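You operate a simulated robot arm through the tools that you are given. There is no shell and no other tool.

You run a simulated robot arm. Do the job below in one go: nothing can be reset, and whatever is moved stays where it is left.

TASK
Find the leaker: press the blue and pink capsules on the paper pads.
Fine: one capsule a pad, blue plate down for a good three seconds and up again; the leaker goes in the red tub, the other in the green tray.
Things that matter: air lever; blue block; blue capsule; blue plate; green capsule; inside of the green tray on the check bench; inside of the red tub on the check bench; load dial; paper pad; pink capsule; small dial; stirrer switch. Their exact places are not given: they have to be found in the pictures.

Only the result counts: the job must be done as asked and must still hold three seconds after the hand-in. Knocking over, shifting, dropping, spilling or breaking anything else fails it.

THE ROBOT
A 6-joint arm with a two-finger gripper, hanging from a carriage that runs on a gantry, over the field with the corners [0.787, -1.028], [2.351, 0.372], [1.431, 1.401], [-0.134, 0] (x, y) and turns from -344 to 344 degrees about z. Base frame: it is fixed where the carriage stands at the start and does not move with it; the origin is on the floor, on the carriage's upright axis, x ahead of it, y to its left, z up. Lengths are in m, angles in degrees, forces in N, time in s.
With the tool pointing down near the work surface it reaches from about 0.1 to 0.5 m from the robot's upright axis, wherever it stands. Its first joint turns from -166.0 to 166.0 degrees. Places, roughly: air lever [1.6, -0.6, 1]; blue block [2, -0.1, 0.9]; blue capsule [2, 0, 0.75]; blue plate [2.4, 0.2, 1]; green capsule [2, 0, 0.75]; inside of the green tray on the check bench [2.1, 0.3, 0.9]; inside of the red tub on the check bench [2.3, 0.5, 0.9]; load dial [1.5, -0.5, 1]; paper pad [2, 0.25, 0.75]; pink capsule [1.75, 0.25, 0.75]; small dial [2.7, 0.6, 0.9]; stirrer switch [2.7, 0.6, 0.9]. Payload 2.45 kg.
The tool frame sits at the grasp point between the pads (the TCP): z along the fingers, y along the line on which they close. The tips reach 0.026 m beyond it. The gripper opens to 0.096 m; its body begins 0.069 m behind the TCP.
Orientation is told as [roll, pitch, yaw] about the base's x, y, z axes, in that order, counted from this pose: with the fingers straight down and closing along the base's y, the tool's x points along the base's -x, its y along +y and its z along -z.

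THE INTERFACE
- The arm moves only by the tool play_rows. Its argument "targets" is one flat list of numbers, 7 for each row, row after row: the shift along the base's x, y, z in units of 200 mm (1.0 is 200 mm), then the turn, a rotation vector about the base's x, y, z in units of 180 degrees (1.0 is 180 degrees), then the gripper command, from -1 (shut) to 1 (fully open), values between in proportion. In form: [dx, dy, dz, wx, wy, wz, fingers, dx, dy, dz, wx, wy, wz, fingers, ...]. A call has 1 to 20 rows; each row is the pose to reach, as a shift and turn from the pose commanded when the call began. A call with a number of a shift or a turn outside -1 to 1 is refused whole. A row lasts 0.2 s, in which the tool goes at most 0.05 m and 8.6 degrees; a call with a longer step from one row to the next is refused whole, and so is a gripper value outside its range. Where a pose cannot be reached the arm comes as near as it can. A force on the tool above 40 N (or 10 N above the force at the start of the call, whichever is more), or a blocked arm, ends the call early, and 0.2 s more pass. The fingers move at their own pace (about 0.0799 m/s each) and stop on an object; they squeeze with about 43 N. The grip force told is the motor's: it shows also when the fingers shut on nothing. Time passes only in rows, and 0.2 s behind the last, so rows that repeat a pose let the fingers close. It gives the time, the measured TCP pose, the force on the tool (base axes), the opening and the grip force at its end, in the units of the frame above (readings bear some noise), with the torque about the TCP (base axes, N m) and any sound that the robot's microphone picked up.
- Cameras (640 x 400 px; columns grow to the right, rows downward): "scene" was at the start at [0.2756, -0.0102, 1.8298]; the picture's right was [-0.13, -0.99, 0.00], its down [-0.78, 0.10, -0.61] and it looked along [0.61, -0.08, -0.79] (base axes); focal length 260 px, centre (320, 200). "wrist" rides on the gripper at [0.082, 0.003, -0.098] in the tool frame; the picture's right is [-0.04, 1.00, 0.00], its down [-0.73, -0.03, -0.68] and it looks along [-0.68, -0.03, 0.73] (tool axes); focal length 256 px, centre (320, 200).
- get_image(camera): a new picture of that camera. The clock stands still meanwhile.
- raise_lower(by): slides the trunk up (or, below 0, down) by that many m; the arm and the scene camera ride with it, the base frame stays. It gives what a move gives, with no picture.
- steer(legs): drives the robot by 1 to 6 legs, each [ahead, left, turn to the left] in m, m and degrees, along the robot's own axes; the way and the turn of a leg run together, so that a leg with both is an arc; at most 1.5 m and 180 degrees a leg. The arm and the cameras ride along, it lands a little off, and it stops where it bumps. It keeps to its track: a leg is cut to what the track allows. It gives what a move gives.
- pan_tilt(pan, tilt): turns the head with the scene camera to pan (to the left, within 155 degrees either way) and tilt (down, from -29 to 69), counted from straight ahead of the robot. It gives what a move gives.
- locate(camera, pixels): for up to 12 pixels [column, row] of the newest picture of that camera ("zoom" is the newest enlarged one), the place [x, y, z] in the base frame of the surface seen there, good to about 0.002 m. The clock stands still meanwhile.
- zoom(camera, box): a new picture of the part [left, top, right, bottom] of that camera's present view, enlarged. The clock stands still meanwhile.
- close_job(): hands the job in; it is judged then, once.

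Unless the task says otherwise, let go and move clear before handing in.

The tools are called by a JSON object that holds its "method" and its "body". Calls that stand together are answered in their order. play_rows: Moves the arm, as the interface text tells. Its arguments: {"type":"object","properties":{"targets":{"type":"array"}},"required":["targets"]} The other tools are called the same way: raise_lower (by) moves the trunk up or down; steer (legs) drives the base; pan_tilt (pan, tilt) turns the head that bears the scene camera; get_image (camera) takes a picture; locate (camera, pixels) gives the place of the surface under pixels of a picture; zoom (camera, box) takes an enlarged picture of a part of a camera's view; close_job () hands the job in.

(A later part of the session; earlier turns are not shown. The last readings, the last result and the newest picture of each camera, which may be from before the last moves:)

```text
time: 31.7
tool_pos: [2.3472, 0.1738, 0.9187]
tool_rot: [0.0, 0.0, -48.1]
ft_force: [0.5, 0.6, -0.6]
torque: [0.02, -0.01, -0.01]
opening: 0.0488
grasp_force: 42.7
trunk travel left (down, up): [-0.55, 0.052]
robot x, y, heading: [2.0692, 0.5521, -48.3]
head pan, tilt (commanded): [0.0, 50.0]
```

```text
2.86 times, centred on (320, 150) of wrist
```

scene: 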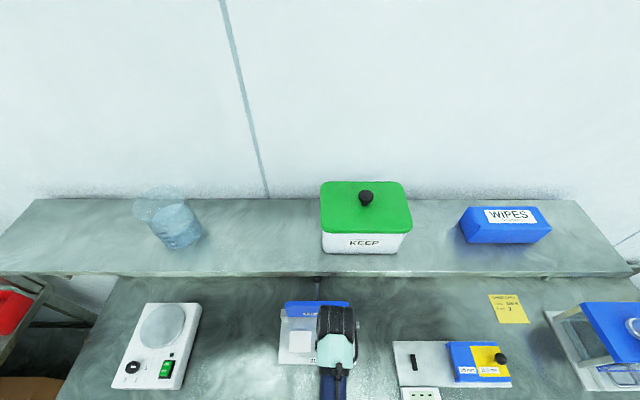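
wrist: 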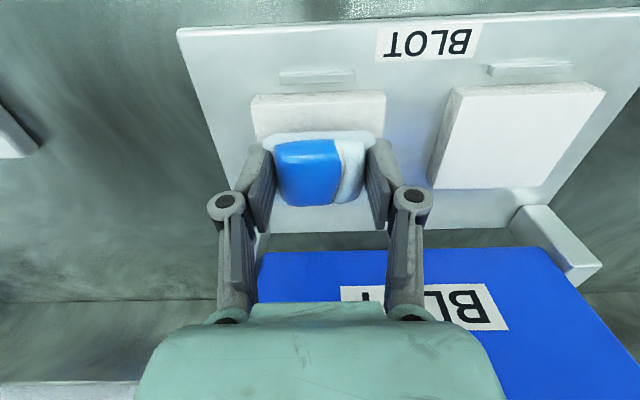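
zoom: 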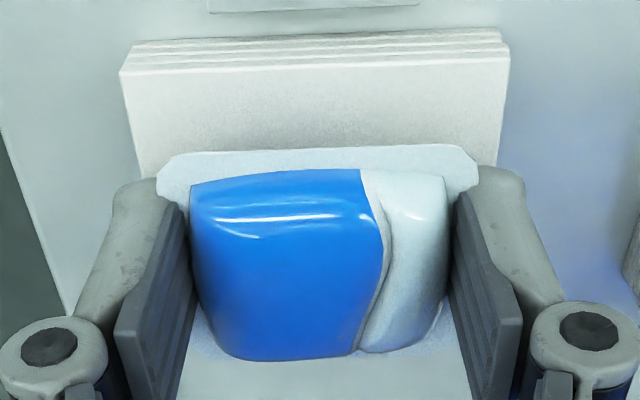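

The capsule is about 4 mm too far toward the hinge, so I'll shift it back 3 mm, lower it the last 5 mm and release gently.

{"method": "play_rows", "body": {"targets": [-0.01, 0.011, 0, 0, 0, 0, -0.1, -0.01, 0.011, -0.012, 0, 0, 0, -0.1, -0.01, 0.011, -0.02, 0, 0, 0, -0.1, -0.01, 0.011, -0.025, 0, 0, 0, -0.1, -0.01, 0.011, -0.025, 0, 0, 0, -0.1]}}

{"method": "zoom", "body": {"camera": "wrist", "box": [230, 80, 410, 220]}}

```text
time: 32.9
tool_pos: [2.3461, 0.1773, 0.9124]
tool_rot: [0.0, 0.0, -48.0]
ft_force: [0.7, 0.1, 0.2]
torque: [0.0, 0.0, -0.01]
opening: 0.0488
grasp_force: 42.9
trunk travel left (down, up): [-0.55, 0.052]
robot x, y, heading: [2.0698, 0.5527, -48.0]
head pan, tilt (commanded): [0.0, 50.0]
```

```text
2.86 times, centred on (320, 150) of wrist
```

zoom: 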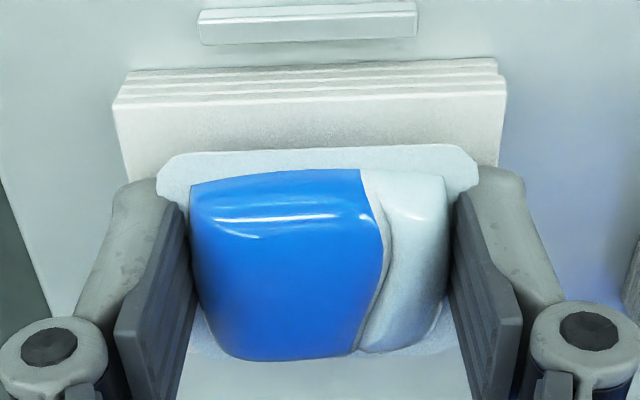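

No contact force yet. I'll check the flange height to see how far the bottom is from the pad.

{"method": "locate", "body": {"camera": "zoom", "pixels": [[310, 158], [200, 165], [440, 160], [300, 115], [130, 110], [490, 100], [310, 90]]}}

```text
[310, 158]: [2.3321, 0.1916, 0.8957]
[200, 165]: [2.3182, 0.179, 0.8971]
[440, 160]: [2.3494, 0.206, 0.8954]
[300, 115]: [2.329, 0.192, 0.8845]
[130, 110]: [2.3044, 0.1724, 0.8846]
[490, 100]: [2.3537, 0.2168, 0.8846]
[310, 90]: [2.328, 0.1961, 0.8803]
```

The flange is 11 mm above the pad, the same as when it lay in the tray, so it's resting on the pad. I'll release gently and lift.

{"method": "play_rows", "body": {"targets": [0, 0, 0, 0, 0, 0, 0.05, 0, 0, 0, 0, 0, 0, 0.2, 0, 0, 0, 0, 0, 0, 0.35, 0, 0, 0, 0, 0, 0, 0.35, 0, 0, 0.05, 0, 0, 0, 0.35, 0, 0, 0.15, 0, 0, 0, 0.35, -0.05, 0.05, 0.3, 0, 0, 0, 0.35, -0.1, 0.1, 0.5, 0, 0, 0, 0.35, -0.15, 0.16, 0.65, 0, 0, 0, 0.35]}}

{"method": "get_image", "body": {"camera": "wrist"}}

```text
time: 34.9
tool_pos: [2.3152, 0.2099, 1.0464]
tool_rot: [0.0, 0.0, -48.0]
ft_force: [-0.3, -0.8, -0.4]
torque: [0.02, -0.02, 0.0]
opening: 0.0649
grasp_force: 0.1
trunk travel left (down, up): [-0.55, 0.052]
robot x, y, heading: [2.0699, 0.5516, -48.0]
head pan, tilt (commanded): [0.0, 50.0]
```

```text
taken
```

wrist: 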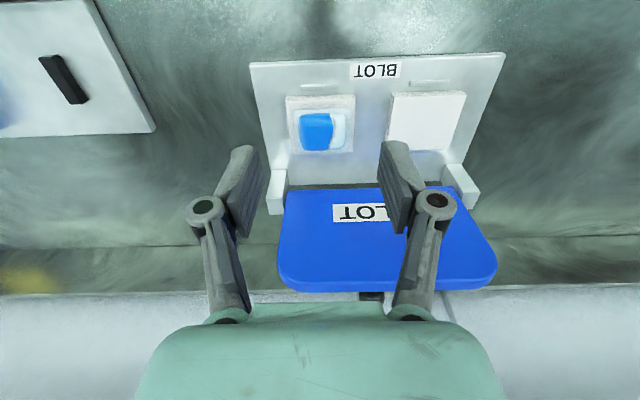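

Blue sits squarely on its pad at (320,130). I'll drive back to the capsule tray for pink.

{"method": "steer", "body": {"legs": [[-0.25, 0, 0], [0, -0.39, 0]]}}

{"method": "get_image", "body": {"camera": "wrist"}}

```text
time: 38.7
tool_pos: [1.8626, 0.1315, 1.0442]
tool_rot: [-0.1, 0.0, -48.5]
ft_force: [0.2, -0.3, 0.0]
torque: [0.01, 0.01, 0.03]
opening: 0.0646
grasp_force: 0.0
trunk travel left (down, up): [-0.55, 0.052]
robot x, y, heading: [1.621, 0.4709, -48.4]
head pan, tilt (commanded): [0.0, 50.0]
```

```text
taken
```

wrist: 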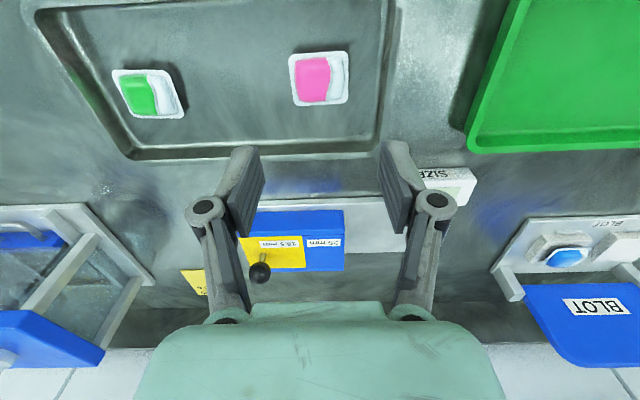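

{"method": "zoom", "body": {"camera": "wrist", "box": [260, 30, 380, 120]}}

{"method": "locate", "body": {"camera": "zoom", "pixels": [[170, 255], [462, 235], [315, 125], [325, 390], [165, 155], [465, 130], [195, 390], [455, 375]]}}

```text
4.44 times, centred on (320, 75) of wrist
```

zoom: 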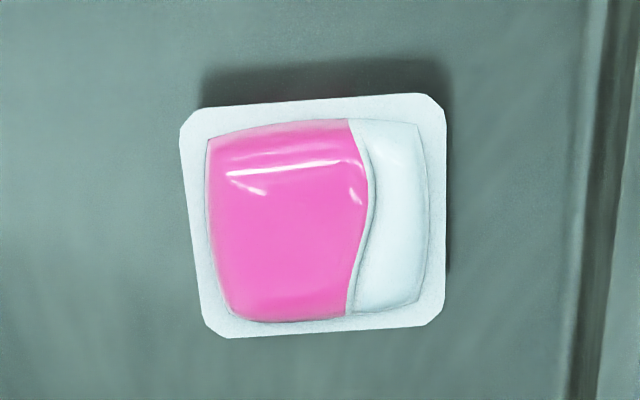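

```text
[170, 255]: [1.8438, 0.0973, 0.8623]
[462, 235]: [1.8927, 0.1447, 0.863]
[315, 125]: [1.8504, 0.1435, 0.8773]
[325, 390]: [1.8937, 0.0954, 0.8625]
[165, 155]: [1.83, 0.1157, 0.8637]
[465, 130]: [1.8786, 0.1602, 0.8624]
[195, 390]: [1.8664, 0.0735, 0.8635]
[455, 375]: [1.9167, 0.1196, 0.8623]
```

My pixel guesses missed the flange; I'll relocate on its edges at (195,220), (440,210), (315,106) and (318,322).

{"method": "locate", "body": {"camera": "zoom", "pixels": [[195, 225], [438, 210], [315, 106], [318, 322], [190, 120], [435, 105], [215, 330], [438, 318]]}}

```text
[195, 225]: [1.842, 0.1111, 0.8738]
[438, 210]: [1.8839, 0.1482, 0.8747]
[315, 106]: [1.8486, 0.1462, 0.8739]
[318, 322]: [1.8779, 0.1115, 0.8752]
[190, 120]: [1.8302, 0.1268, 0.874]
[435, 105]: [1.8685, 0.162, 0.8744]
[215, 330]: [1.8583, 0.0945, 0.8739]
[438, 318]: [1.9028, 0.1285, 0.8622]
```

Pink's centre is about [1.8632, 0.1293], almost directly under the tool. I'll descend to z≈0.8905 and grip.

{"method": "play_rows", "body": {"targets": [0.002, -0.011, 0, 0, 0, 0, 0.5, 0.002, -0.011, -0.2, 0, 0, 0, 0.5, 0.002, -0.011, -0.4, 0, 0, 0, 0.5, 0.002, -0.011, -0.6, 0, 0, 0, 0.5, 0.002, -0.011, -0.7, 0, 0, 0, 0.5, 0.002, -0.011, -0.745, 0, 0, 0, 0.5, 0.002, -0.011, -0.77, 0, 0, 0, 0.5, 0.002, -0.011, -0.77, 0, 0, 0, 0.5]}}

{"method": "zoom", "body": {"camera": "wrist", "box": [200, 90, 440, 240]}}

```text
time: 40.5
tool_pos: [1.8626, 0.1307, 0.8909]
tool_rot: [0.0, 0.0, -48.4]
ft_force: [-0.5, -0.2, 0.0]
torque: [0.01, -0.01, 0.03]
opening: 0.0722
grasp_force: 0.1
trunk travel left (down, up): [-0.55, 0.052]
robot x, y, heading: [1.6159, 0.4725, -48.3]
head pan, tilt (commanded): [0.0, 50.0]
```

```text
2.67 times, centred on (320, 165) of wrist
```

zoom: 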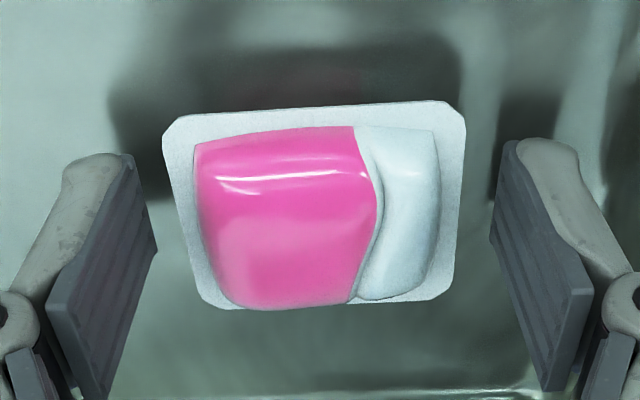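

The capsule is turned about 3.5° from the pads. I'll turn the tool to match, then close.

{"method": "play_rows", "body": {"targets": [0, 0, 0, 0, 0, 0.019, 0.5, 0, 0, 0, 0, 0, 0.019, 0.2, 0, 0, 0, 0, 0, 0.019, 0.05, 0, 0, 0, 0, 0, 0.019, -0.1, 0, 0, 0, 0, 0, 0.019, -0.1, 0, 0, 0, 0, 0, 0.019, -0.1]}}

{"method": "play_rows", "body": {"targets": [0, 0, 0.01, 0, 0, 0, -0.1, 0, 0, 0.02, 0, 0, 0, -0.1, 0, 0, 0.035, 0, 0, 0, -0.1, 0, 0, 0.05, 0, 0, 0, -0.1]}}

{"method": "zoom", "body": {"camera": "wrist", "box": [200, 90, 440, 240]}}

```text
time: 41.9
tool_pos: [1.862, 0.131, 0.8907]
tool_rot: [0.1, 0.0, -45.1]
ft_force: [-1.7, 1.0, 5.1]
torque: [0.09, -0.03, 0.03]
opening: 0.0489
grasp_force: 43.1
trunk travel left (down, up): [-0.55, 0.052]
robot x, y, heading: [1.6202, 0.4761, -48.6]
head pan, tilt (commanded): [0.0, 50.0]
```

```text
time: 42.9
tool_pos: [1.8626, 0.1306, 0.9008]
tool_rot: [0.0, 0.1, -45.1]
ft_force: [0.3, -0.5, -0.8]
torque: [-0.03, -0.01, 0.05]
opening: 0.0488
grasp_force: 43.1
trunk travel left (down, up): [-0.55, 0.052]
robot x, y, heading: [1.6199, 0.4719, -48.7]
head pan, tilt (commanded): [0.0, 50.0]
```

```text
2.67 times, centred on (320, 165) of wrist
```

zoom: 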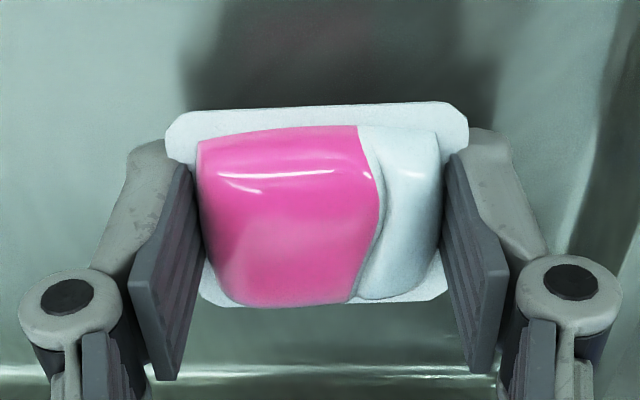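

Pink is held at 0.0488 and rises with the gripper. I'll lift it gently to z≈1.05 and turn the wrist back by 3.4°.

{"method": "play_rows", "body": {"targets": [0, 0, 0.06, 0, 0, 0, -0.1, 0, 0, 0.14, 0, 0, 0, -0.1, 0, 0, 0.24, 0, 0, 0, -0.1, 0, 0, 0.36, 0, 0, 0, -0.1, 0, 0, 0.48, 0, 0, 0, -0.1, 0, 0, 0.6, 0, 0, -0.009, -0.1, 0, 0, 0.7, 0, 0, -0.017, -0.1, 0, 0, 0.75, 0, 0, -0.017, -0.1]}}

{"method": "get_image", "body": {"camera": "wrist"}}

```text
time: 44.7
tool_pos: [1.8651, 0.1305, 1.053]
tool_rot: [-0.1, 0.1, -48.2]
ft_force: [-0.5, 0.3, -0.6]
torque: [0.0, -0.03, 0.01]
opening: 0.049
grasp_force: 43.3
trunk travel left (down, up): [-0.55, 0.052]
robot x, y, heading: [1.6208, 0.4775, -48.8]
head pan, tilt (commanded): [0.0, 50.0]
```

```text
taken
```

wrist: 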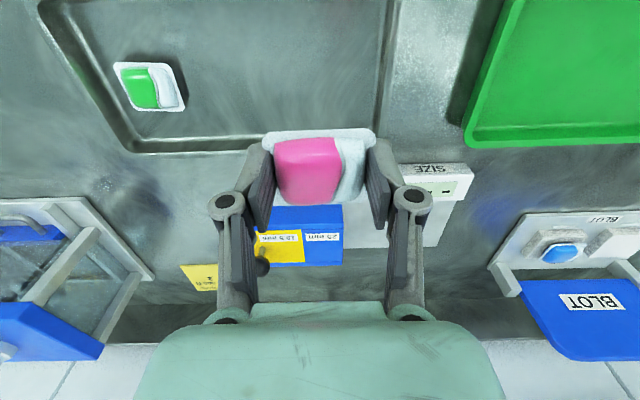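

Pink is held. I'll drive left 0.45 m and ahead 0.245 m toward the other pad.

{"method": "steer", "body": {"legs": [[0, 0.45, 0], [0.245, 0, 0]]}}

{"method": "get_image", "body": {"camera": "wrist"}}

```text
time: 48.8
tool_pos: [2.3491, 0.2178, 1.0517]
tool_rot: [0.1, 0.1, -48.4]
ft_force: [-0.4, 0.4, -1.6]
torque: [0.02, -0.04, 0.01]
opening: 0.0487
grasp_force: 42.5
trunk travel left (down, up): [-0.55, 0.052]
robot x, y, heading: [2.1043, 0.5629, -48.8]
head pan, tilt (commanded): [0.0, 50.0]
```

```text
taken
```

wrist: 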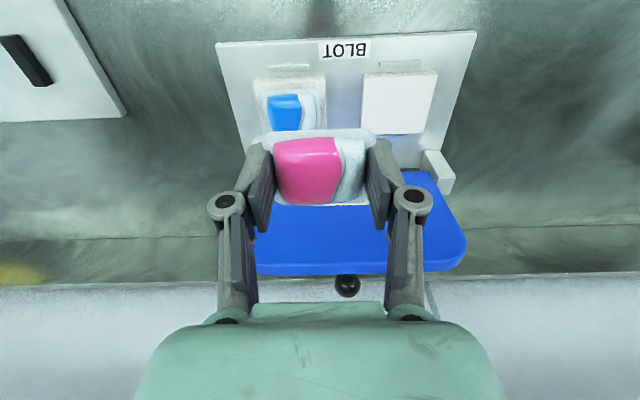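

The tool is now at about u=1.896, so the free pad is 0.08 m to the left, at (400,105) in the wrist picture. I'll locate the pad and the held capsule's flange.

{"method": "locate", "body": {"camera": "wrist", "pixels": [[365, 76], [436, 74], [400, 105], [365, 130], [420, 130], [272, 140], [318, 133], [368, 133], [282, 197], [348, 286], [296, 110]]}}

```text
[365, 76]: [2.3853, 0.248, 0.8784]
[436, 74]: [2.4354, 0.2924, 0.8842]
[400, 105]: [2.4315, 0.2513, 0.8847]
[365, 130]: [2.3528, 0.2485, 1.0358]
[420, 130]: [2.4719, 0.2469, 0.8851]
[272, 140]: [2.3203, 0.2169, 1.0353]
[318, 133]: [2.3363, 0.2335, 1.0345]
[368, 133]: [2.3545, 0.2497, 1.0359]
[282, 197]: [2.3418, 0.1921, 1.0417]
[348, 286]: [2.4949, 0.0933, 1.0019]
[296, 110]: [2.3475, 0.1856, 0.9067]
```

I'll carry pink sideways at height, lower it in front of the pad, move it over the pad's centre, and stop about 6 mm above.

{"method": "play_rows", "body": {"targets": [0.124, 0.16, 0, 0, 0, 0, -0.1, 0.248, 0.319, 0, 0, 0, 0, -0.1, 0.248, 0.319, -0.2, 0, 0, 0, -0.1, 0.248, 0.319, -0.38, 0, 0, 0, -0.1, 0.32, 0.239, -0.42, 0, 0, 0, -0.1, 0.3915, 0.159, -0.45, 0, 0, 0, -0.1, 0.3915, 0.159, -0.58, 0, 0, 0, -0.1, 0.3915, 0.159, -0.64, 0, 0, 0, -0.1, 0.3915, 0.159, -0.665, 0, 0, 0, -0.1, 0.3915, 0.159, -0.665, 0, 0, 0, -0.1]}}

{"method": "zoom", "body": {"camera": "wrist", "box": [180, 60, 460, 235]}}

```text
time: 51.0
tool_pos: [2.4273, 0.25, 0.9202]
tool_rot: [0.0, 0.0, -48.2]
ft_force: [0.1, -0.4, 0.4]
torque: [-0.01, 0.0, -0.02]
opening: 0.0488
grasp_force: 42.7
trunk travel left (down, up): [-0.55, 0.052]
robot x, y, heading: [2.1069, 0.5652, -48.6]
head pan, tilt (commanded): [0.0, 50.0]
```

```text
2.29 times, centred on (320, 148) of wrist
```

zoom: 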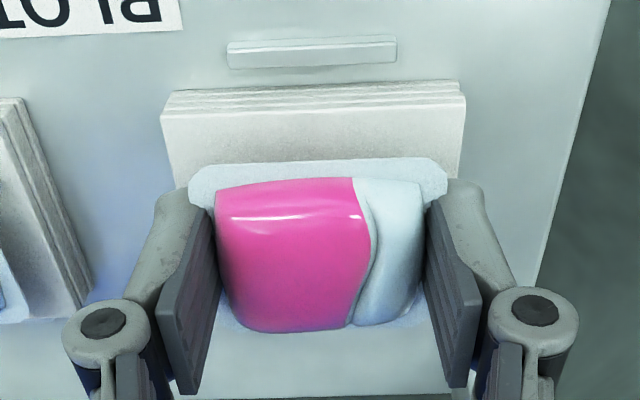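

{"method": "locate", "body": {"camera": "zoom", "pixels": [[318, 170], [205, 180], [435, 172], [170, 120], [455, 112], [320, 120], [318, 200], [300, 340]]}}

```text
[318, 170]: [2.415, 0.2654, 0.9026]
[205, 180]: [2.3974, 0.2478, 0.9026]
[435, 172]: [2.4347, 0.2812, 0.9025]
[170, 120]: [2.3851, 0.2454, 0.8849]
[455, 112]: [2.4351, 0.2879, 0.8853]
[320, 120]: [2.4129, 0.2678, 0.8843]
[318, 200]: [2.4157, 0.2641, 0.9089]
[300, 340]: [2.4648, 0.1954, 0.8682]
```

Pink is centred on the pad within 3 mm. I'll lower it the last 6.5 mm, release it, and back away upward.

{"method": "play_rows", "body": {"targets": [-0.007, -0.007, -0.012, 0, 0, 0, -0.1, -0.007, -0.007, -0.022, 0, 0, 0, -0.1, -0.007, -0.007, -0.032, 0, 0, 0, -0.1, -0.007, -0.007, -0.032, 0, 0, 0, -0.1]}}

{"method": "zoom", "body": {"camera": "wrist", "box": [180, 60, 460, 235]}}

{"method": "locate", "body": {"camera": "zoom", "pixels": [[318, 170], [205, 180], [435, 172], [320, 120]]}}

```text
time: 52.0
tool_pos: [2.4265, 0.2485, 0.9133]
tool_rot: [-0.1, 0.1, -48.4]
ft_force: [-0.2, -0.7, -0.2]
torque: [-0.05, 0.02, 0.0]
opening: 0.049
grasp_force: 43.0
trunk travel left (down, up): [-0.55, 0.052]
robot x, y, heading: [2.1066, 0.5615, -48.8]
head pan, tilt (commanded): [0.0, 50.0]
```

```text
2.29 times, centred on (320, 148) of wrist
```

zoom: 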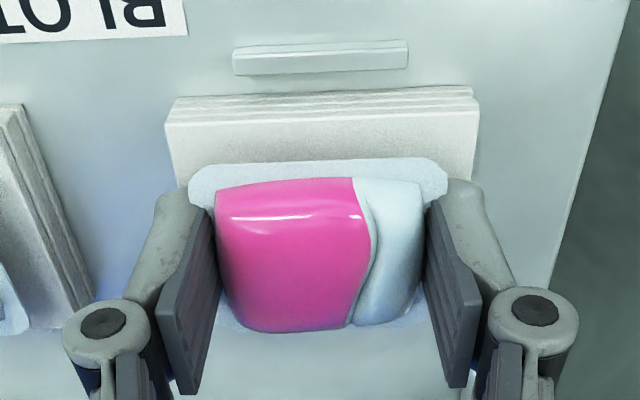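

```text
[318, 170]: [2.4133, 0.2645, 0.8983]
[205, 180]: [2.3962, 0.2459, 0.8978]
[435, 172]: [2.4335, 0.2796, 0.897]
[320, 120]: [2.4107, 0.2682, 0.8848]
```

About 1.5 mm remains; I'll lower 1 mm more, release, and lift away.

{"method": "play_rows", "body": {"targets": [0, 0, -0.006, 0, 0, 0, -0.1, 0, 0, -0.006, 0, 0, 0, 0.05, 0, 0, -0.006, 0, 0, 0, 0.2, 0, 0, -0.006, 0, 0, 0, 0.35, 0, 0, -0.006, 0, 0, 0, 0.35, 0, 0, 0.05, 0, 0, 0, 0.35, 0, 0, 0.15, 0, 0, 0, 0.35, -0.05, 0.05, 0.3, 0, 0, 0, 0.35, -0.1, 0.1, 0.5, 0, 0, 0, 0.35, -0.15, 0.16, 0.65, 0, 0, 0, 0.35]}}

{"method": "get_image", "body": {"camera": "wrist"}}

```text
time: 54.2
tool_pos: [2.4009, 0.2794, 1.0406]
tool_rot: [-0.1, 0.1, -48.4]
ft_force: [0.9, 0.3, 0.6]
torque: [0.03, 0.0, 0.0]
opening: 0.065
grasp_force: 0.1
trunk travel left (down, up): [-0.55, 0.052]
robot x, y, heading: [2.1051, 0.5584, -48.7]
head pan, tilt (commanded): [0.0, 50.0]
```

```text
taken
```

wrist: 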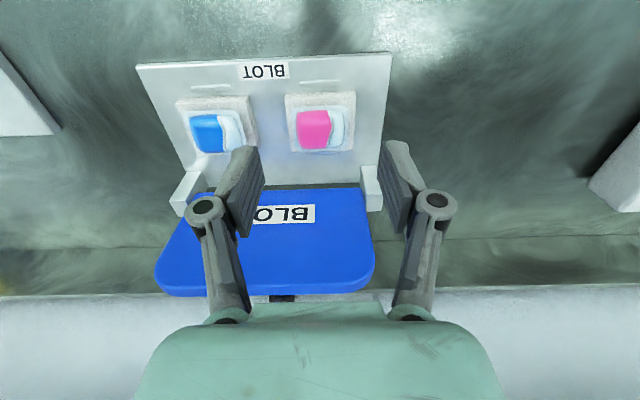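

Both capsules lie on their pads. Before handling the knob at about [2.504, 0.082, 0.991], I'll take a scene picture to measure the shelf edge above it.

{"method": "get_image", "body": {"camera": "scene"}}

{"method": "zoom", "body": {"camera": "scene", "box": [250, 260, 410, 360]}}

{"method": "locate", "body": {"camera": "zoom", "pixels": [[100, 50], [100, 58], [100, 64], [100, 70], [450, 55], [450, 62], [450, 68], [280, 60], [280, 66], [300, 180], [300, 200], [320, 160]]}}

```text
taken
```

scene: 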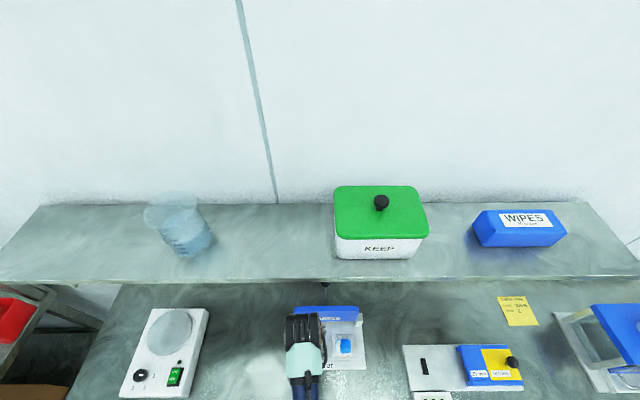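

```text
4.00 times, centred on (330, 310) of scene
```

zoom: 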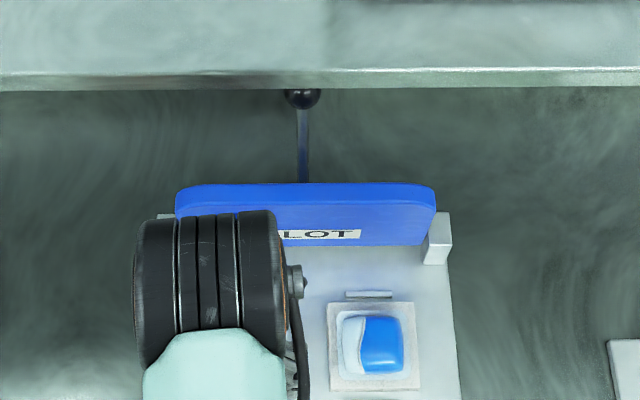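

```text
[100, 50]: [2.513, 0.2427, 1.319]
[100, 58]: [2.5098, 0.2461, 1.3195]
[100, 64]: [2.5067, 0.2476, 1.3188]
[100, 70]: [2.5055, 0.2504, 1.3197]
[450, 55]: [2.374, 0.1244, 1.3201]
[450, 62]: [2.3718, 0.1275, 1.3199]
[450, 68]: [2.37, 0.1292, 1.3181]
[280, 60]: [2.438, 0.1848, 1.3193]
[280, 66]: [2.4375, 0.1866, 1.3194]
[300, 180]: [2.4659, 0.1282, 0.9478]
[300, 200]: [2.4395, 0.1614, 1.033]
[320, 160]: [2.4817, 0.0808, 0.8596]
```

The shelf top is at z≈1.32; I'll locate its front face and lower edge.

{"method": "locate", "body": {"camera": "zoom", "pixels": [[200, 74], [200, 78], [200, 82], [200, 86], [200, 89], [303, 97], [303, 104], [310, 98], [296, 98], [303, 130], [303, 150], [305, 188]]}}

```text
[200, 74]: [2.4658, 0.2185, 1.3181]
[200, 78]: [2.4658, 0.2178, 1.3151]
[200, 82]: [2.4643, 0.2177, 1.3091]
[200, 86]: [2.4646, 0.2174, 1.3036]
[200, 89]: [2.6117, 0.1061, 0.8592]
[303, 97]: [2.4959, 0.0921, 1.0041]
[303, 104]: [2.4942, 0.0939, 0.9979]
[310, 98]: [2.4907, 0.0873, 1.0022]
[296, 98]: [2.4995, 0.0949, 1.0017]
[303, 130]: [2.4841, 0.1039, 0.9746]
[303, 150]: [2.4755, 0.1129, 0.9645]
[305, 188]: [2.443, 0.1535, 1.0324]
```

The shelf's front face is at v≈1.482 with its underside at z≈1.30, so I need a tilted tool to pass over the plate (top z≈1.033). I'll retract, lean the tool about 30° so the wrist stays in front of the shelf, then drive a little closer.

{"method": "play_rows", "body": {"targets": [-0.128, 0.041, 0.044, -0.031, -0.0278, 0, 0.35, -0.256, 0.083, 0.088, -0.062, -0.0556, 0, 0.35, -0.385, 0.124, 0.131, -0.0932, -0.0834, 0, 0.35, -0.513, 0.166, 0.175, -0.1242, -0.1112, 0, 0.35, -0.513, 0.166, 0.175, -0.1242, -0.1112, 0, 0.35]}}

{"method": "get_image", "body": {"camera": "scene"}}

{"method": "get_image", "body": {"camera": "wrist"}}

```text
time: 55.4
tool_pos: [2.2968, 0.3139, 1.0772]
tool_rot: [0.1, -30.2, -48.3]
ft_force: [-1.0, 0.5, 0.0]
torque: [0.01, -0.01, -0.02]
opening: 0.0647
grasp_force: 0.1
trunk travel left (down, up): [-0.55, 0.052]
robot x, y, heading: [2.1041, 0.5638, -48.7]
head pan, tilt (commanded): [0.0, 50.0]
```

```text
taken
```

scene: 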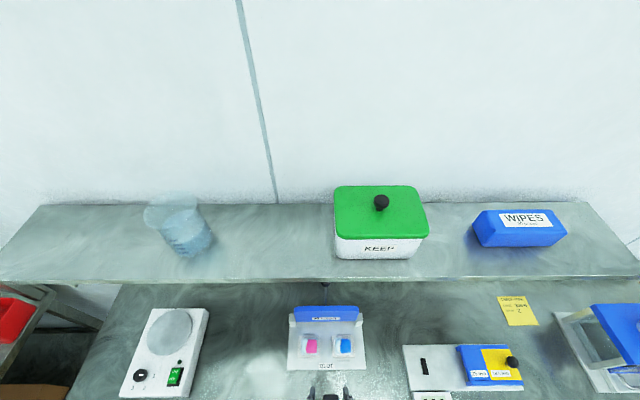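

```text
taken
```

wrist: 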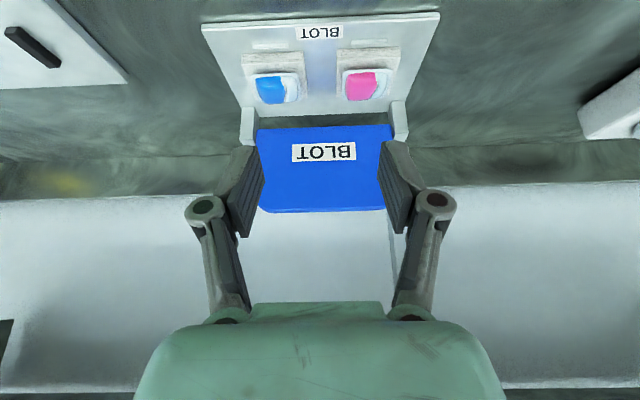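

The tool is leaned 30° and retracted. I'll drive ahead 0.145 m, which brings the TCP to about v=1.44, still in front of the plate.

{"method": "steer", "body": {"legs": [[0.145, 0, 0.5]]}}

{"method": "get_image", "body": {"camera": "wrist"}}

{"method": "pan_tilt", "body": {"pan": 0, "tilt": 66}}

{"method": "get_image", "body": {"camera": "scene"}}

```text
time: 56.7
tool_pos: [2.3924, 0.2099, 1.0768]
tool_rot: [0.1, -29.8, -47.7]
ft_force: [-0.4, -0.1, -0.4]
torque: [-0.02, -0.01, 0.01]
opening: 0.0648
grasp_force: 0.0
trunk travel left (down, up): [-0.55, 0.052]
robot x, y, heading: [2.2003, 0.4613, -47.9]
head pan, tilt (commanded): [0.0, 50.0]
```

```text
taken
```

wrist: 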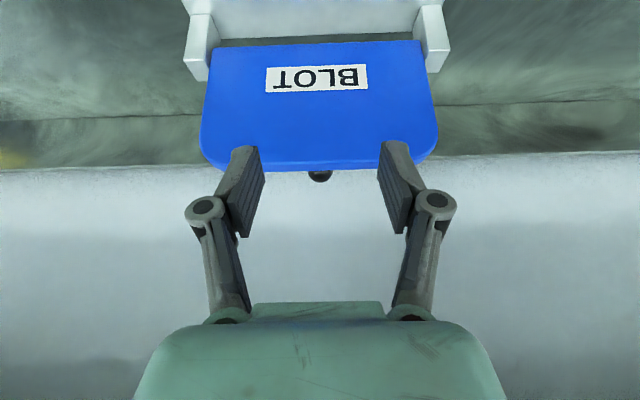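

```text
time: 57.5
tool_pos: [2.3921, 0.2097, 1.0772]
tool_rot: [0.0, -30.0, -47.7]
ft_force: [-0.3, 0.0, -0.2]
torque: [-0.04, -0.01, -0.02]
opening: 0.0649
grasp_force: 0.0
trunk travel left (down, up): [-0.55, 0.052]
robot x, y, heading: [2.1992, 0.4554, -48.0]
head pan, tilt (commanded): [0.0, 66.0]
```

```text
taken
```

scene: 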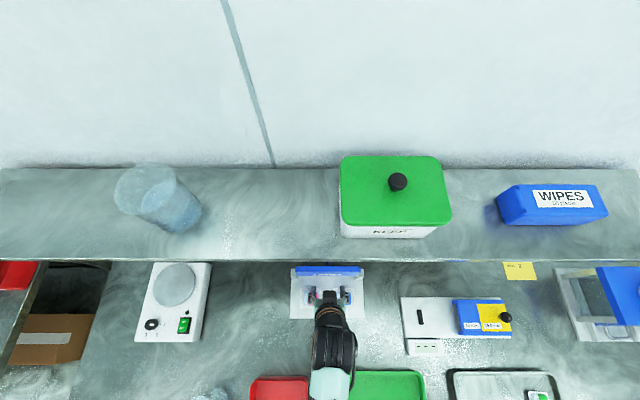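

The knob shows at (320,176) just over the plate's top edge, centred between the fingers. I'll zoom and locate the plate top and ball once more.

{"method": "zoom", "body": {"camera": "wrist", "box": [270, 140, 370, 200]}}

{"method": "locate", "body": {"camera": "zoom", "pixels": [[320, 140], [320, 170], [320, 180], [320, 190], [320, 215], [320, 235], [320, 250], [270, 220], [370, 220], [200, 170], [450, 170]]}}

```text
6.40 times, centred on (320, 170) of wrist
```

zoom: 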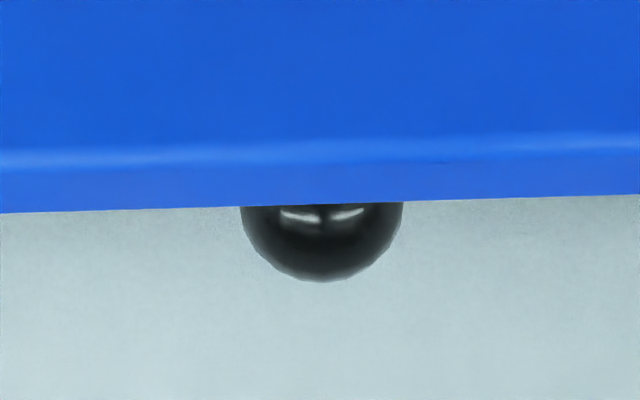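

```text
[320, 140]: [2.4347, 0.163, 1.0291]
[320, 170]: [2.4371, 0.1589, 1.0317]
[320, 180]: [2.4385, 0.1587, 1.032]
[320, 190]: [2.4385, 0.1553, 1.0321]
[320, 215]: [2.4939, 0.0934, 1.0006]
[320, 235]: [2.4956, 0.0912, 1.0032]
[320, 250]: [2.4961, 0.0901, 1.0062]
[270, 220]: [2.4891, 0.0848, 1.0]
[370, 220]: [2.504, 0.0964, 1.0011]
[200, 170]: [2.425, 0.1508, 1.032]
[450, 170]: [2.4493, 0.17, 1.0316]
```

The ball's centre works out at about [2.504, 0.083, 0.991] with a radius of about 0.016, and the plate top is at z=1.032. I'll pass over the plate's edge in small steps with the lean kept.

{"method": "play_rows", "body": {"targets": [0.132, -0.155, -0.026, 0, 0, 0, 0.35, 0.249, -0.2855, -0.036, 0, 0, 0, 0.35, 0.3655, -0.416, -0.186, 0, 0, 0, 0.35, 0.3655, -0.416, -0.186, 0, 0, 0, 0.35]}}

{"method": "get_image", "body": {"camera": "wrist"}}

{"method": "get_image", "body": {"camera": "scene"}}

```text
time: 58.5
tool_pos: [2.4667, 0.1276, 1.039]
tool_rot: [0.1, -29.9, -47.7]
ft_force: [-0.3, -0.4, 0.4]
torque: [0.0, -0.02, 0.04]
opening: 0.0648
grasp_force: 0.0
trunk travel left (down, up): [-0.55, 0.052]
robot x, y, heading: [2.1973, 0.4603, -48.1]
head pan, tilt (commanded): [0.0, 66.0]
```

```text
taken
```

wrist: 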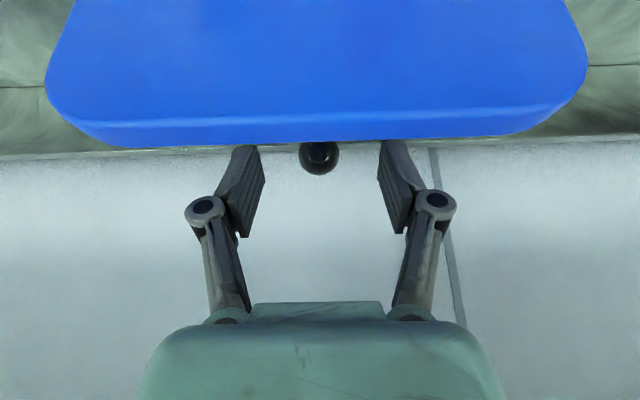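

```text
taken
```

scene: 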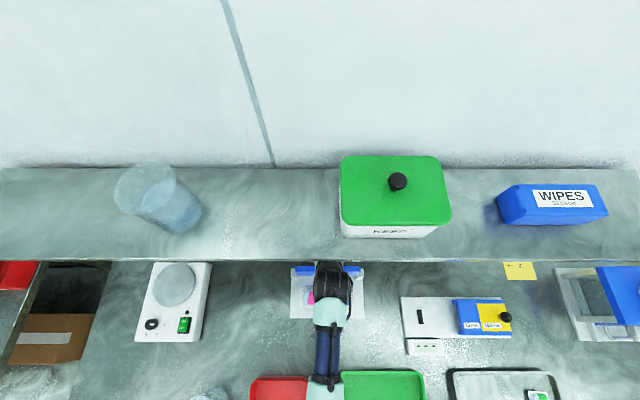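

The fingers are now behind the plate's top edge with the ball at (319,158) between them. I'll lower onto the ball, reducing the lean to about 14°.

{"method": "play_rows", "body": {"targets": [0.0955, -0.1145, -0.12, 0.0331, 0.0296, 0, 0.35, 0.1855, -0.222, -0.24, 0.0662, 0.0593, 0, 0.35, 0.1855, -0.222, -0.24, 0.0662, 0.0593, 0, 0.35]}}

{"method": "get_image", "body": {"camera": "wrist"}}

{"method": "get_image", "body": {"camera": "scene"}}

```text
time: 59.3
tool_pos: [2.5024, 0.0842, 0.9908]
tool_rot: [0.2, -13.9, -47.8]
ft_force: [0.4, 0.2, -0.2]
torque: [0.03, 0.02, 0.01]
opening: 0.0646
grasp_force: 0.1
trunk travel left (down, up): [-0.55, 0.052]
robot x, y, heading: [2.2028, 0.4582, -48.0]
head pan, tilt (commanded): [0.0, 66.0]
```

```text
taken
```

wrist: 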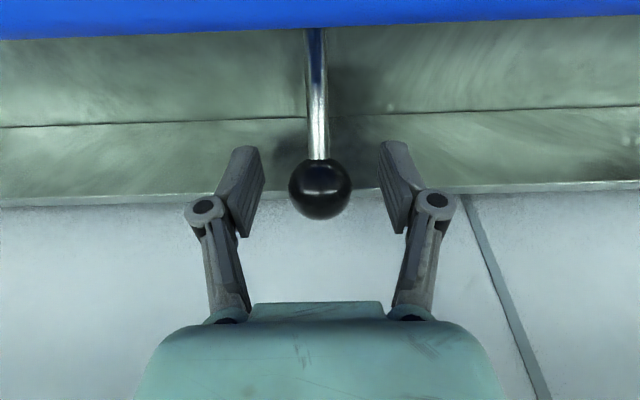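

```text
taken
```

scene: 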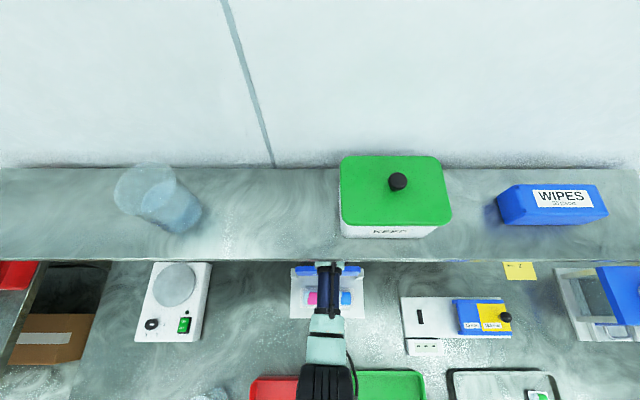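

The ball at (320,190) is right at the grasp point. I'll locate stem points from this view to estimate the hinge axis, then grip.

{"method": "locate", "body": {"camera": "wrist", "pixels": [[314, 40], [316, 70], [317, 100], [318, 140], [320, 190], [320, 175], [320, 205], [100, 30], [500, 15], [320, 10]]}}

{"method": "play_rows", "body": {"targets": [0, 0, 0, 0, 0, 0, 0, 0, 0, 0, 0, 0, 0, -0.25, 0, 0, 0, 0, 0, 0, -0.45, 0, 0, 0, 0, 0, 0, -0.45, 0, 0, 0, 0, 0, 0, -0.45]}}

{"method": "get_image", "body": {"camera": "wrist"}}

```text
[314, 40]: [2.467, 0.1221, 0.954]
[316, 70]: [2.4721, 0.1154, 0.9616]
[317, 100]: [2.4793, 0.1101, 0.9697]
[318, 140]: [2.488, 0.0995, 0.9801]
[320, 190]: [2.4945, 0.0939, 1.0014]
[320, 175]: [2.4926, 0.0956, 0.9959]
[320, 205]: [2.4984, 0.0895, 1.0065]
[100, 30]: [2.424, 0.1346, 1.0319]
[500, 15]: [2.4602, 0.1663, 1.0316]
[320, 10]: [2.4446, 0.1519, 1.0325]
```

```text
time: 60.5
tool_pos: [2.5035, 0.0848, 0.9921]
tool_rot: [0.1, -14.0, -47.8]
ft_force: [0.0, 1.0, 0.9]
torque: [0.09, 0.07, 0.01]
opening: 0.0299
grasp_force: 45.2
trunk travel left (down, up): [-0.55, 0.052]
robot x, y, heading: [2.1962, 0.458, -48.0]
head pan, tilt (commanded): [0.0, 66.0]
```

```text
taken
```

wrist: 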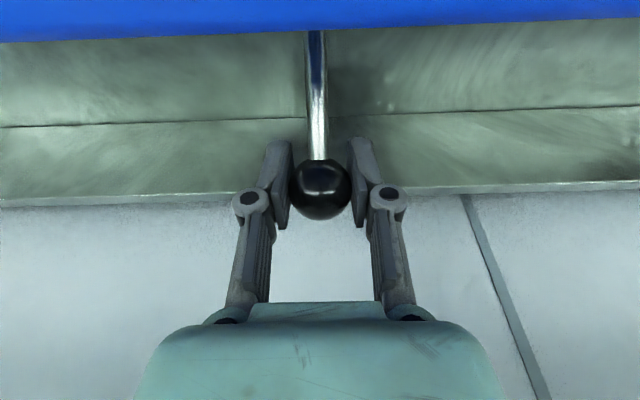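

The ball is gripped (opening 0.0299) and the stem runs at about 40° toward a hinge near v=1.516, z=0.914. I'll swing it the first 15° along that arc and check the forces.

{"method": "play_rows", "body": {"targets": [-0.0238, 0.0266, 0.038, -0.0062, -0.0056, 0, -0.45, -0.0499, 0.0557, 0.0727, -0.0124, -0.0111, 0, -0.45, -0.0777, 0.0868, 0.1039, -0.0186, -0.0167, 0, -0.45, -0.0777, 0.0868, 0.1039, -0.0186, -0.0167, 0, -0.45]}}

{"method": "get_image", "body": {"camera": "wrist"}}

```text
time: 61.5
tool_pos: [2.4878, 0.0994, 1.0119]
tool_rot: [0.2, -18.7, -47.8]
ft_force: [7.3, -1.6, -7.5]
torque: [-0.83, -0.79, 0.06]
opening: 0.0304
grasp_force: 45.3
trunk travel left (down, up): [-0.55, 0.052]
robot x, y, heading: [2.1988, 0.4582, -48.2]
head pan, tilt (commanded): [0.0, 66.0]
```

```text
taken
```

wrist: 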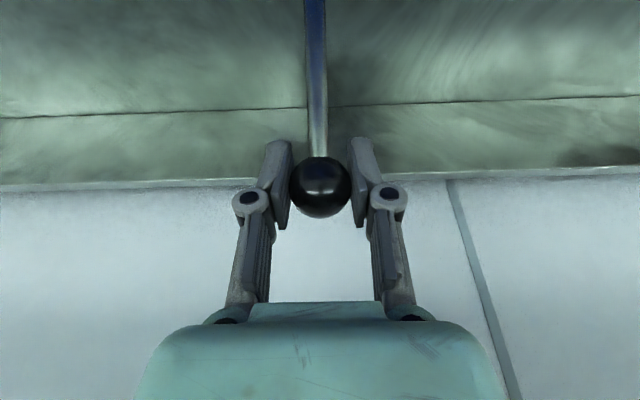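

The hinge guess is good, with only about 2 N radial force and about 9 N tangential. I'll continue the swing to 50°.

{"method": "play_rows", "body": {"targets": [-0.0296, 0.033, 0.0274, -0.0062, -0.0056, 0, -0.45, -0.0607, 0.0678, 0.0509, -0.0124, -0.0111, 0, -0.45, -0.093, 0.1039, 0.0702, -0.0186, -0.0167, 0, -0.45, -0.1264, 0.1412, 0.0851, -0.0248, -0.0222, 0, -0.45, -0.1604, 0.1792, 0.0957, -0.031, -0.0278, 0, -0.45, -0.1951, 0.2179, 0.1018, -0.0372, -0.0333, 0, -0.45, -0.2298, 0.2567, 0.1034, -0.0434, -0.0389, 0, -0.45, -0.2298, 0.2567, 0.1034, -0.0434, -0.0389, 0, -0.45]}}

{"method": "get_image", "body": {"camera": "wrist"}}

{"method": "get_image", "body": {"camera": "scene"}}

```text
time: 63.3
tool_pos: [2.4434, 0.1494, 1.0346]
tool_rot: [0.2, -29.1, -47.8]
ft_force: [7.7, -0.5, 19.7]
torque: [-0.49, -0.48, 0.02]
opening: 0.0301
grasp_force: 45.0
trunk travel left (down, up): [-0.55, 0.052]
robot x, y, heading: [2.1989, 0.4619, -48.1]
head pan, tilt (commanded): [0.0, 66.0]
```

```text
taken
```

wrist: 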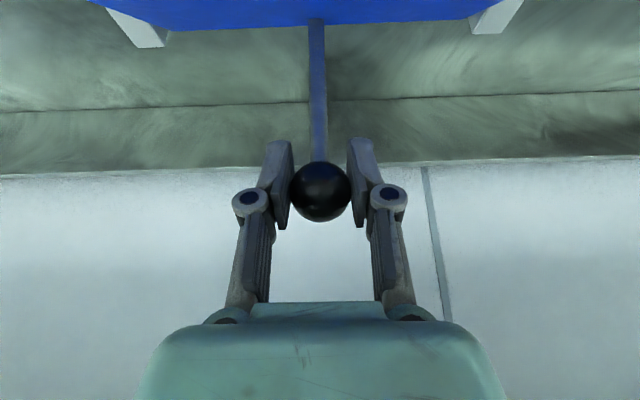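

```text
taken
```

scene: 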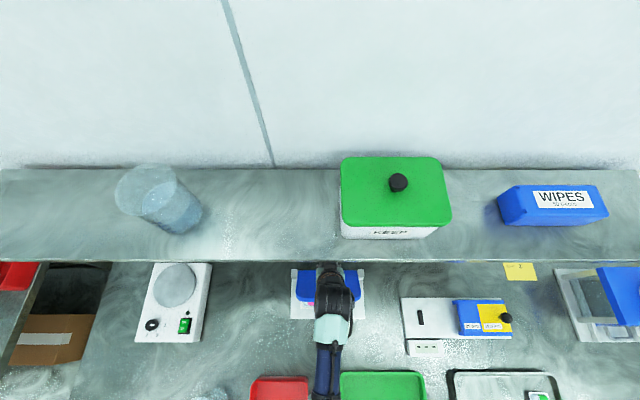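

The tool feels about 20 N upward, so the true arc runs a few millimetres higher (hinge nearer v≈1.511, R≈0.123). I'll correct that and continue swinging down.

{"method": "play_rows", "body": {"targets": [-0.0113, 0.0127, 0.019, 0, 0, 0, -0.45, -0.0474, 0.0529, 0.0165, -0.0062, -0.0056, 0, -0.45, -0.0827, 0.0924, 0.0095, -0.0124, -0.0111, 0, -0.45, -0.1177, 0.1315, -0.002, -0.0186, -0.0167, 0, -0.45, -0.1521, 0.1699, -0.018, -0.0248, -0.0222, 0, -0.45, -0.1851, 0.2068, -0.039, -0.031, -0.0278, 0, -0.45, -0.1851, 0.2068, -0.039, -0.031, -0.0278, 0, -0.45]}}

{"method": "get_image", "body": {"camera": "wrist"}}

{"method": "get_image", "body": {"camera": "scene"}}

```text
time: 64.9
tool_pos: [2.406, 0.1913, 1.027]
tool_rot: [0.1, -36.7, -47.8]
ft_force: [7.8, 3.0, 13.7]
torque: [-0.92, -0.87, 0.06]
opening: 0.0303
grasp_force: 45.2
trunk travel left (down, up): [-0.55, 0.052]
robot x, y, heading: [2.1977, 0.4591, -48.2]
head pan, tilt (commanded): [0.0, 66.0]
```

```text
taken
```

wrist: 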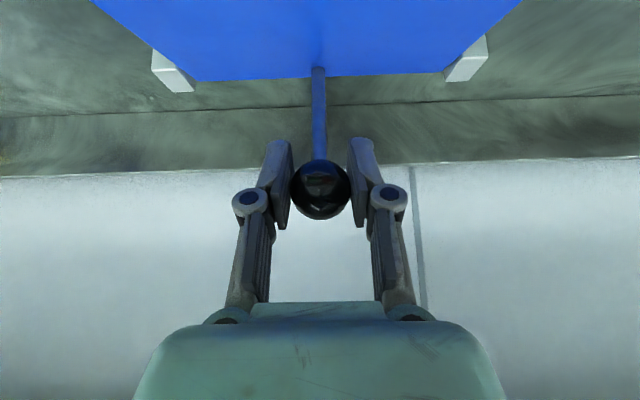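

```text
taken
```

scene: 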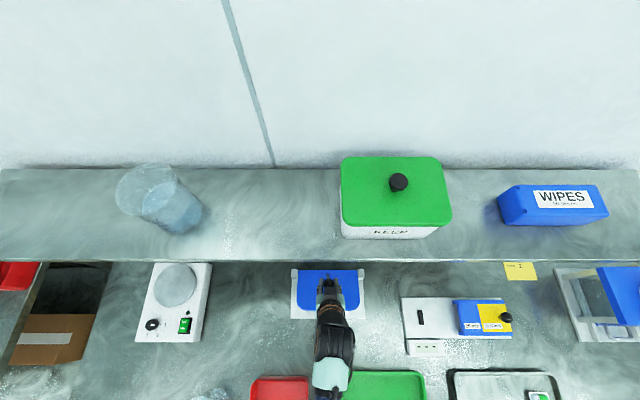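

A circle through the readings puts the hinge near v=1.508, z=0.900 with R≈0.135. I'll follow that arc further down in small steps.

{"method": "play_rows", "body": {"targets": [-0.013, 0.0145, -0.006, 0, 0, 0, -0.45, -0.0263, 0.0294, -0.015, 0, 0, 0, -0.45, -0.044, 0.049, -0.028, 0, 0, 0, -0.45, -0.0614, 0.0685, -0.0425, 0, 0, 0, -0.45, -0.0614, 0.0685, -0.0425, 0, 0, 0, -0.45]}}

{"method": "zoom", "body": {"camera": "scene", "box": [270, 250, 390, 340]}}

```text
time: 66.1
tool_pos: [2.3919, 0.2055, 1.0162]
tool_rot: [0.1, -36.4, -47.7]
ft_force: [16.4, -4.0, -11.5]
torque: [-0.72, -0.61, 0.17]
opening: 0.0303
grasp_force: 45.1
trunk travel left (down, up): [-0.55, 0.052]
robot x, y, heading: [2.2009, 0.459, -48.2]
head pan, tilt (commanded): [0.0, 66.0]
```

```text
4.44 times, centred on (330, 295) of scene
```

zoom: 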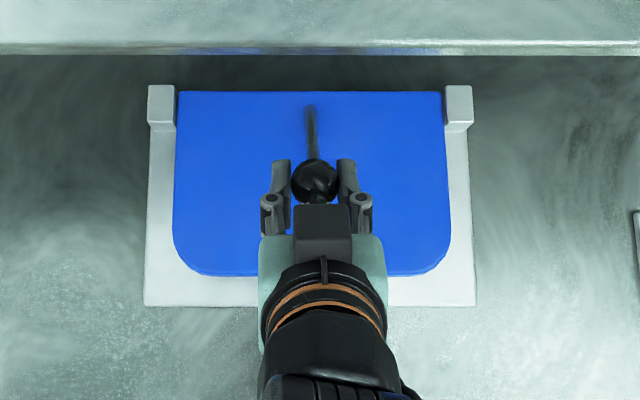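

The plate is nearly horizontal now. I'll locate points on it to get its actual angle.

{"method": "locate", "body": {"camera": "zoom", "pixels": [[220, 100], [220, 140], [220, 200], [220, 240], [220, 265], [400, 110], [420, 200], [420, 260], [160, 95], [460, 95], [316, 180], [312, 130]]}}

```text
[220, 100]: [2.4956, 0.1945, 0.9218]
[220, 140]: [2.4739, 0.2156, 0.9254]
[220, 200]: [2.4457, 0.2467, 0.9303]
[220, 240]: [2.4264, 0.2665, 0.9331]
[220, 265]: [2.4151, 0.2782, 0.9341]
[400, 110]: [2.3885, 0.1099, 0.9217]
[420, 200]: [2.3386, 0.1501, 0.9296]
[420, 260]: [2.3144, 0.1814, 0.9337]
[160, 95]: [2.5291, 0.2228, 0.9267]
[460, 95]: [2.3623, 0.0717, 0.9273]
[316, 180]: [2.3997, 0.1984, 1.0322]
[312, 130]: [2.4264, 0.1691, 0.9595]
```

The plate is at about 84° (6° from horizontal) and its underside is about 1 cm above the capsules. I'll bring it down the last degrees gently.

{"method": "play_rows", "body": {"targets": [-0.01, 0.0112, -0.02, 0, 0, 0, -0.45, -0.0187, 0.0209, -0.039, 0, 0, 0, -0.45, -0.0187, 0.0209, -0.039, 0, 0, 0, -0.45]}}

{"method": "zoom", "body": {"camera": "scene", "box": [270, 250, 390, 340]}}

{"method": "locate", "body": {"camera": "zoom", "pixels": [[220, 100], [220, 140], [220, 200], [220, 240], [220, 260], [400, 110], [420, 200], [420, 255]]}}

```text
time: 66.9
tool_pos: [2.388, 0.212, 1.0099]
tool_rot: [0.0, -36.4, -47.7]
ft_force: [-4.2, 9.7, 20.6]
torque: [-0.84, -0.76, 0.02]
opening: 0.0304
grasp_force: 45.4
trunk travel left (down, up): [-0.55, 0.052]
robot x, y, heading: [2.2009, 0.4586, -48.2]
head pan, tilt (commanded): [0.0, 66.0]
```

```text
4.44 times, centred on (330, 295) of scene
```

zoom: 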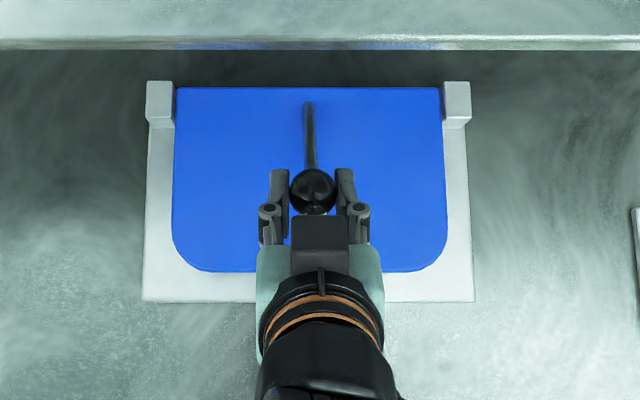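

```text
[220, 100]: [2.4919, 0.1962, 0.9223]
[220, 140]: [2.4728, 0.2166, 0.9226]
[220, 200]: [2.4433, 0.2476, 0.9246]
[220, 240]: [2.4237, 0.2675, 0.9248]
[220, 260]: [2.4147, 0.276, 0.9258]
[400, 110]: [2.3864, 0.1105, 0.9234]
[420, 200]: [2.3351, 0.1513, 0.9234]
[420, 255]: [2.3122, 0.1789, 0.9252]
```

The plate is within 1.7° of flat and still off the capsules; most of the force is radial. I'll take the last few degrees while easing the radial error.

{"method": "play_rows", "body": {"targets": [-0.0142, 0.0158, -0.004, 0, 0, 0, -0.45, -0.0213, 0.0237, -0.009, 0, 0, 0, -0.45, -0.0283, 0.0317, -0.015, 0, 0, 0, -0.45, -0.0283, 0.0317, -0.015, 0, 0, 0, -0.45]}}

{"method": "zoom", "body": {"camera": "scene", "box": [270, 250, 390, 340]}}

{"method": "locate", "body": {"camera": "zoom", "pixels": [[220, 100], [220, 140], [220, 200], [220, 240], [220, 260], [400, 110], [420, 200], [420, 255]]}}

```text
time: 67.9
tool_pos: [2.3868, 0.2122, 1.0087]
tool_rot: [0.1, -36.8, -47.9]
ft_force: [17.9, -8.4, 9.4]
torque: [-0.82, -0.81, 0.01]
opening: 0.0304
grasp_force: 45.2
trunk travel left (down, up): [-0.55, 0.052]
robot x, y, heading: [2.2002, 0.462, -48.2]
head pan, tilt (commanded): [0.0, 66.0]
```

```text
4.44 times, centred on (330, 295) of scene
```

zoom: 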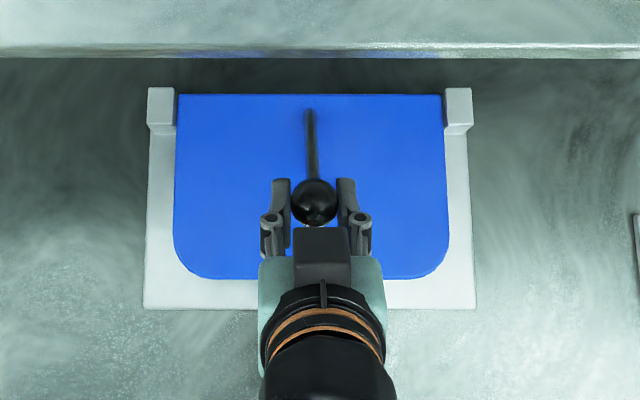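

```text
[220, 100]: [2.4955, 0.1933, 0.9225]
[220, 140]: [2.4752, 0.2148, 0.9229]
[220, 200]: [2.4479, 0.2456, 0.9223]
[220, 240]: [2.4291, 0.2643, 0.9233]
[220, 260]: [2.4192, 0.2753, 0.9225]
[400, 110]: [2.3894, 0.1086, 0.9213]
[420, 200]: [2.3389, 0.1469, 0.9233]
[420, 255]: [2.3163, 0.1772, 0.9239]
```

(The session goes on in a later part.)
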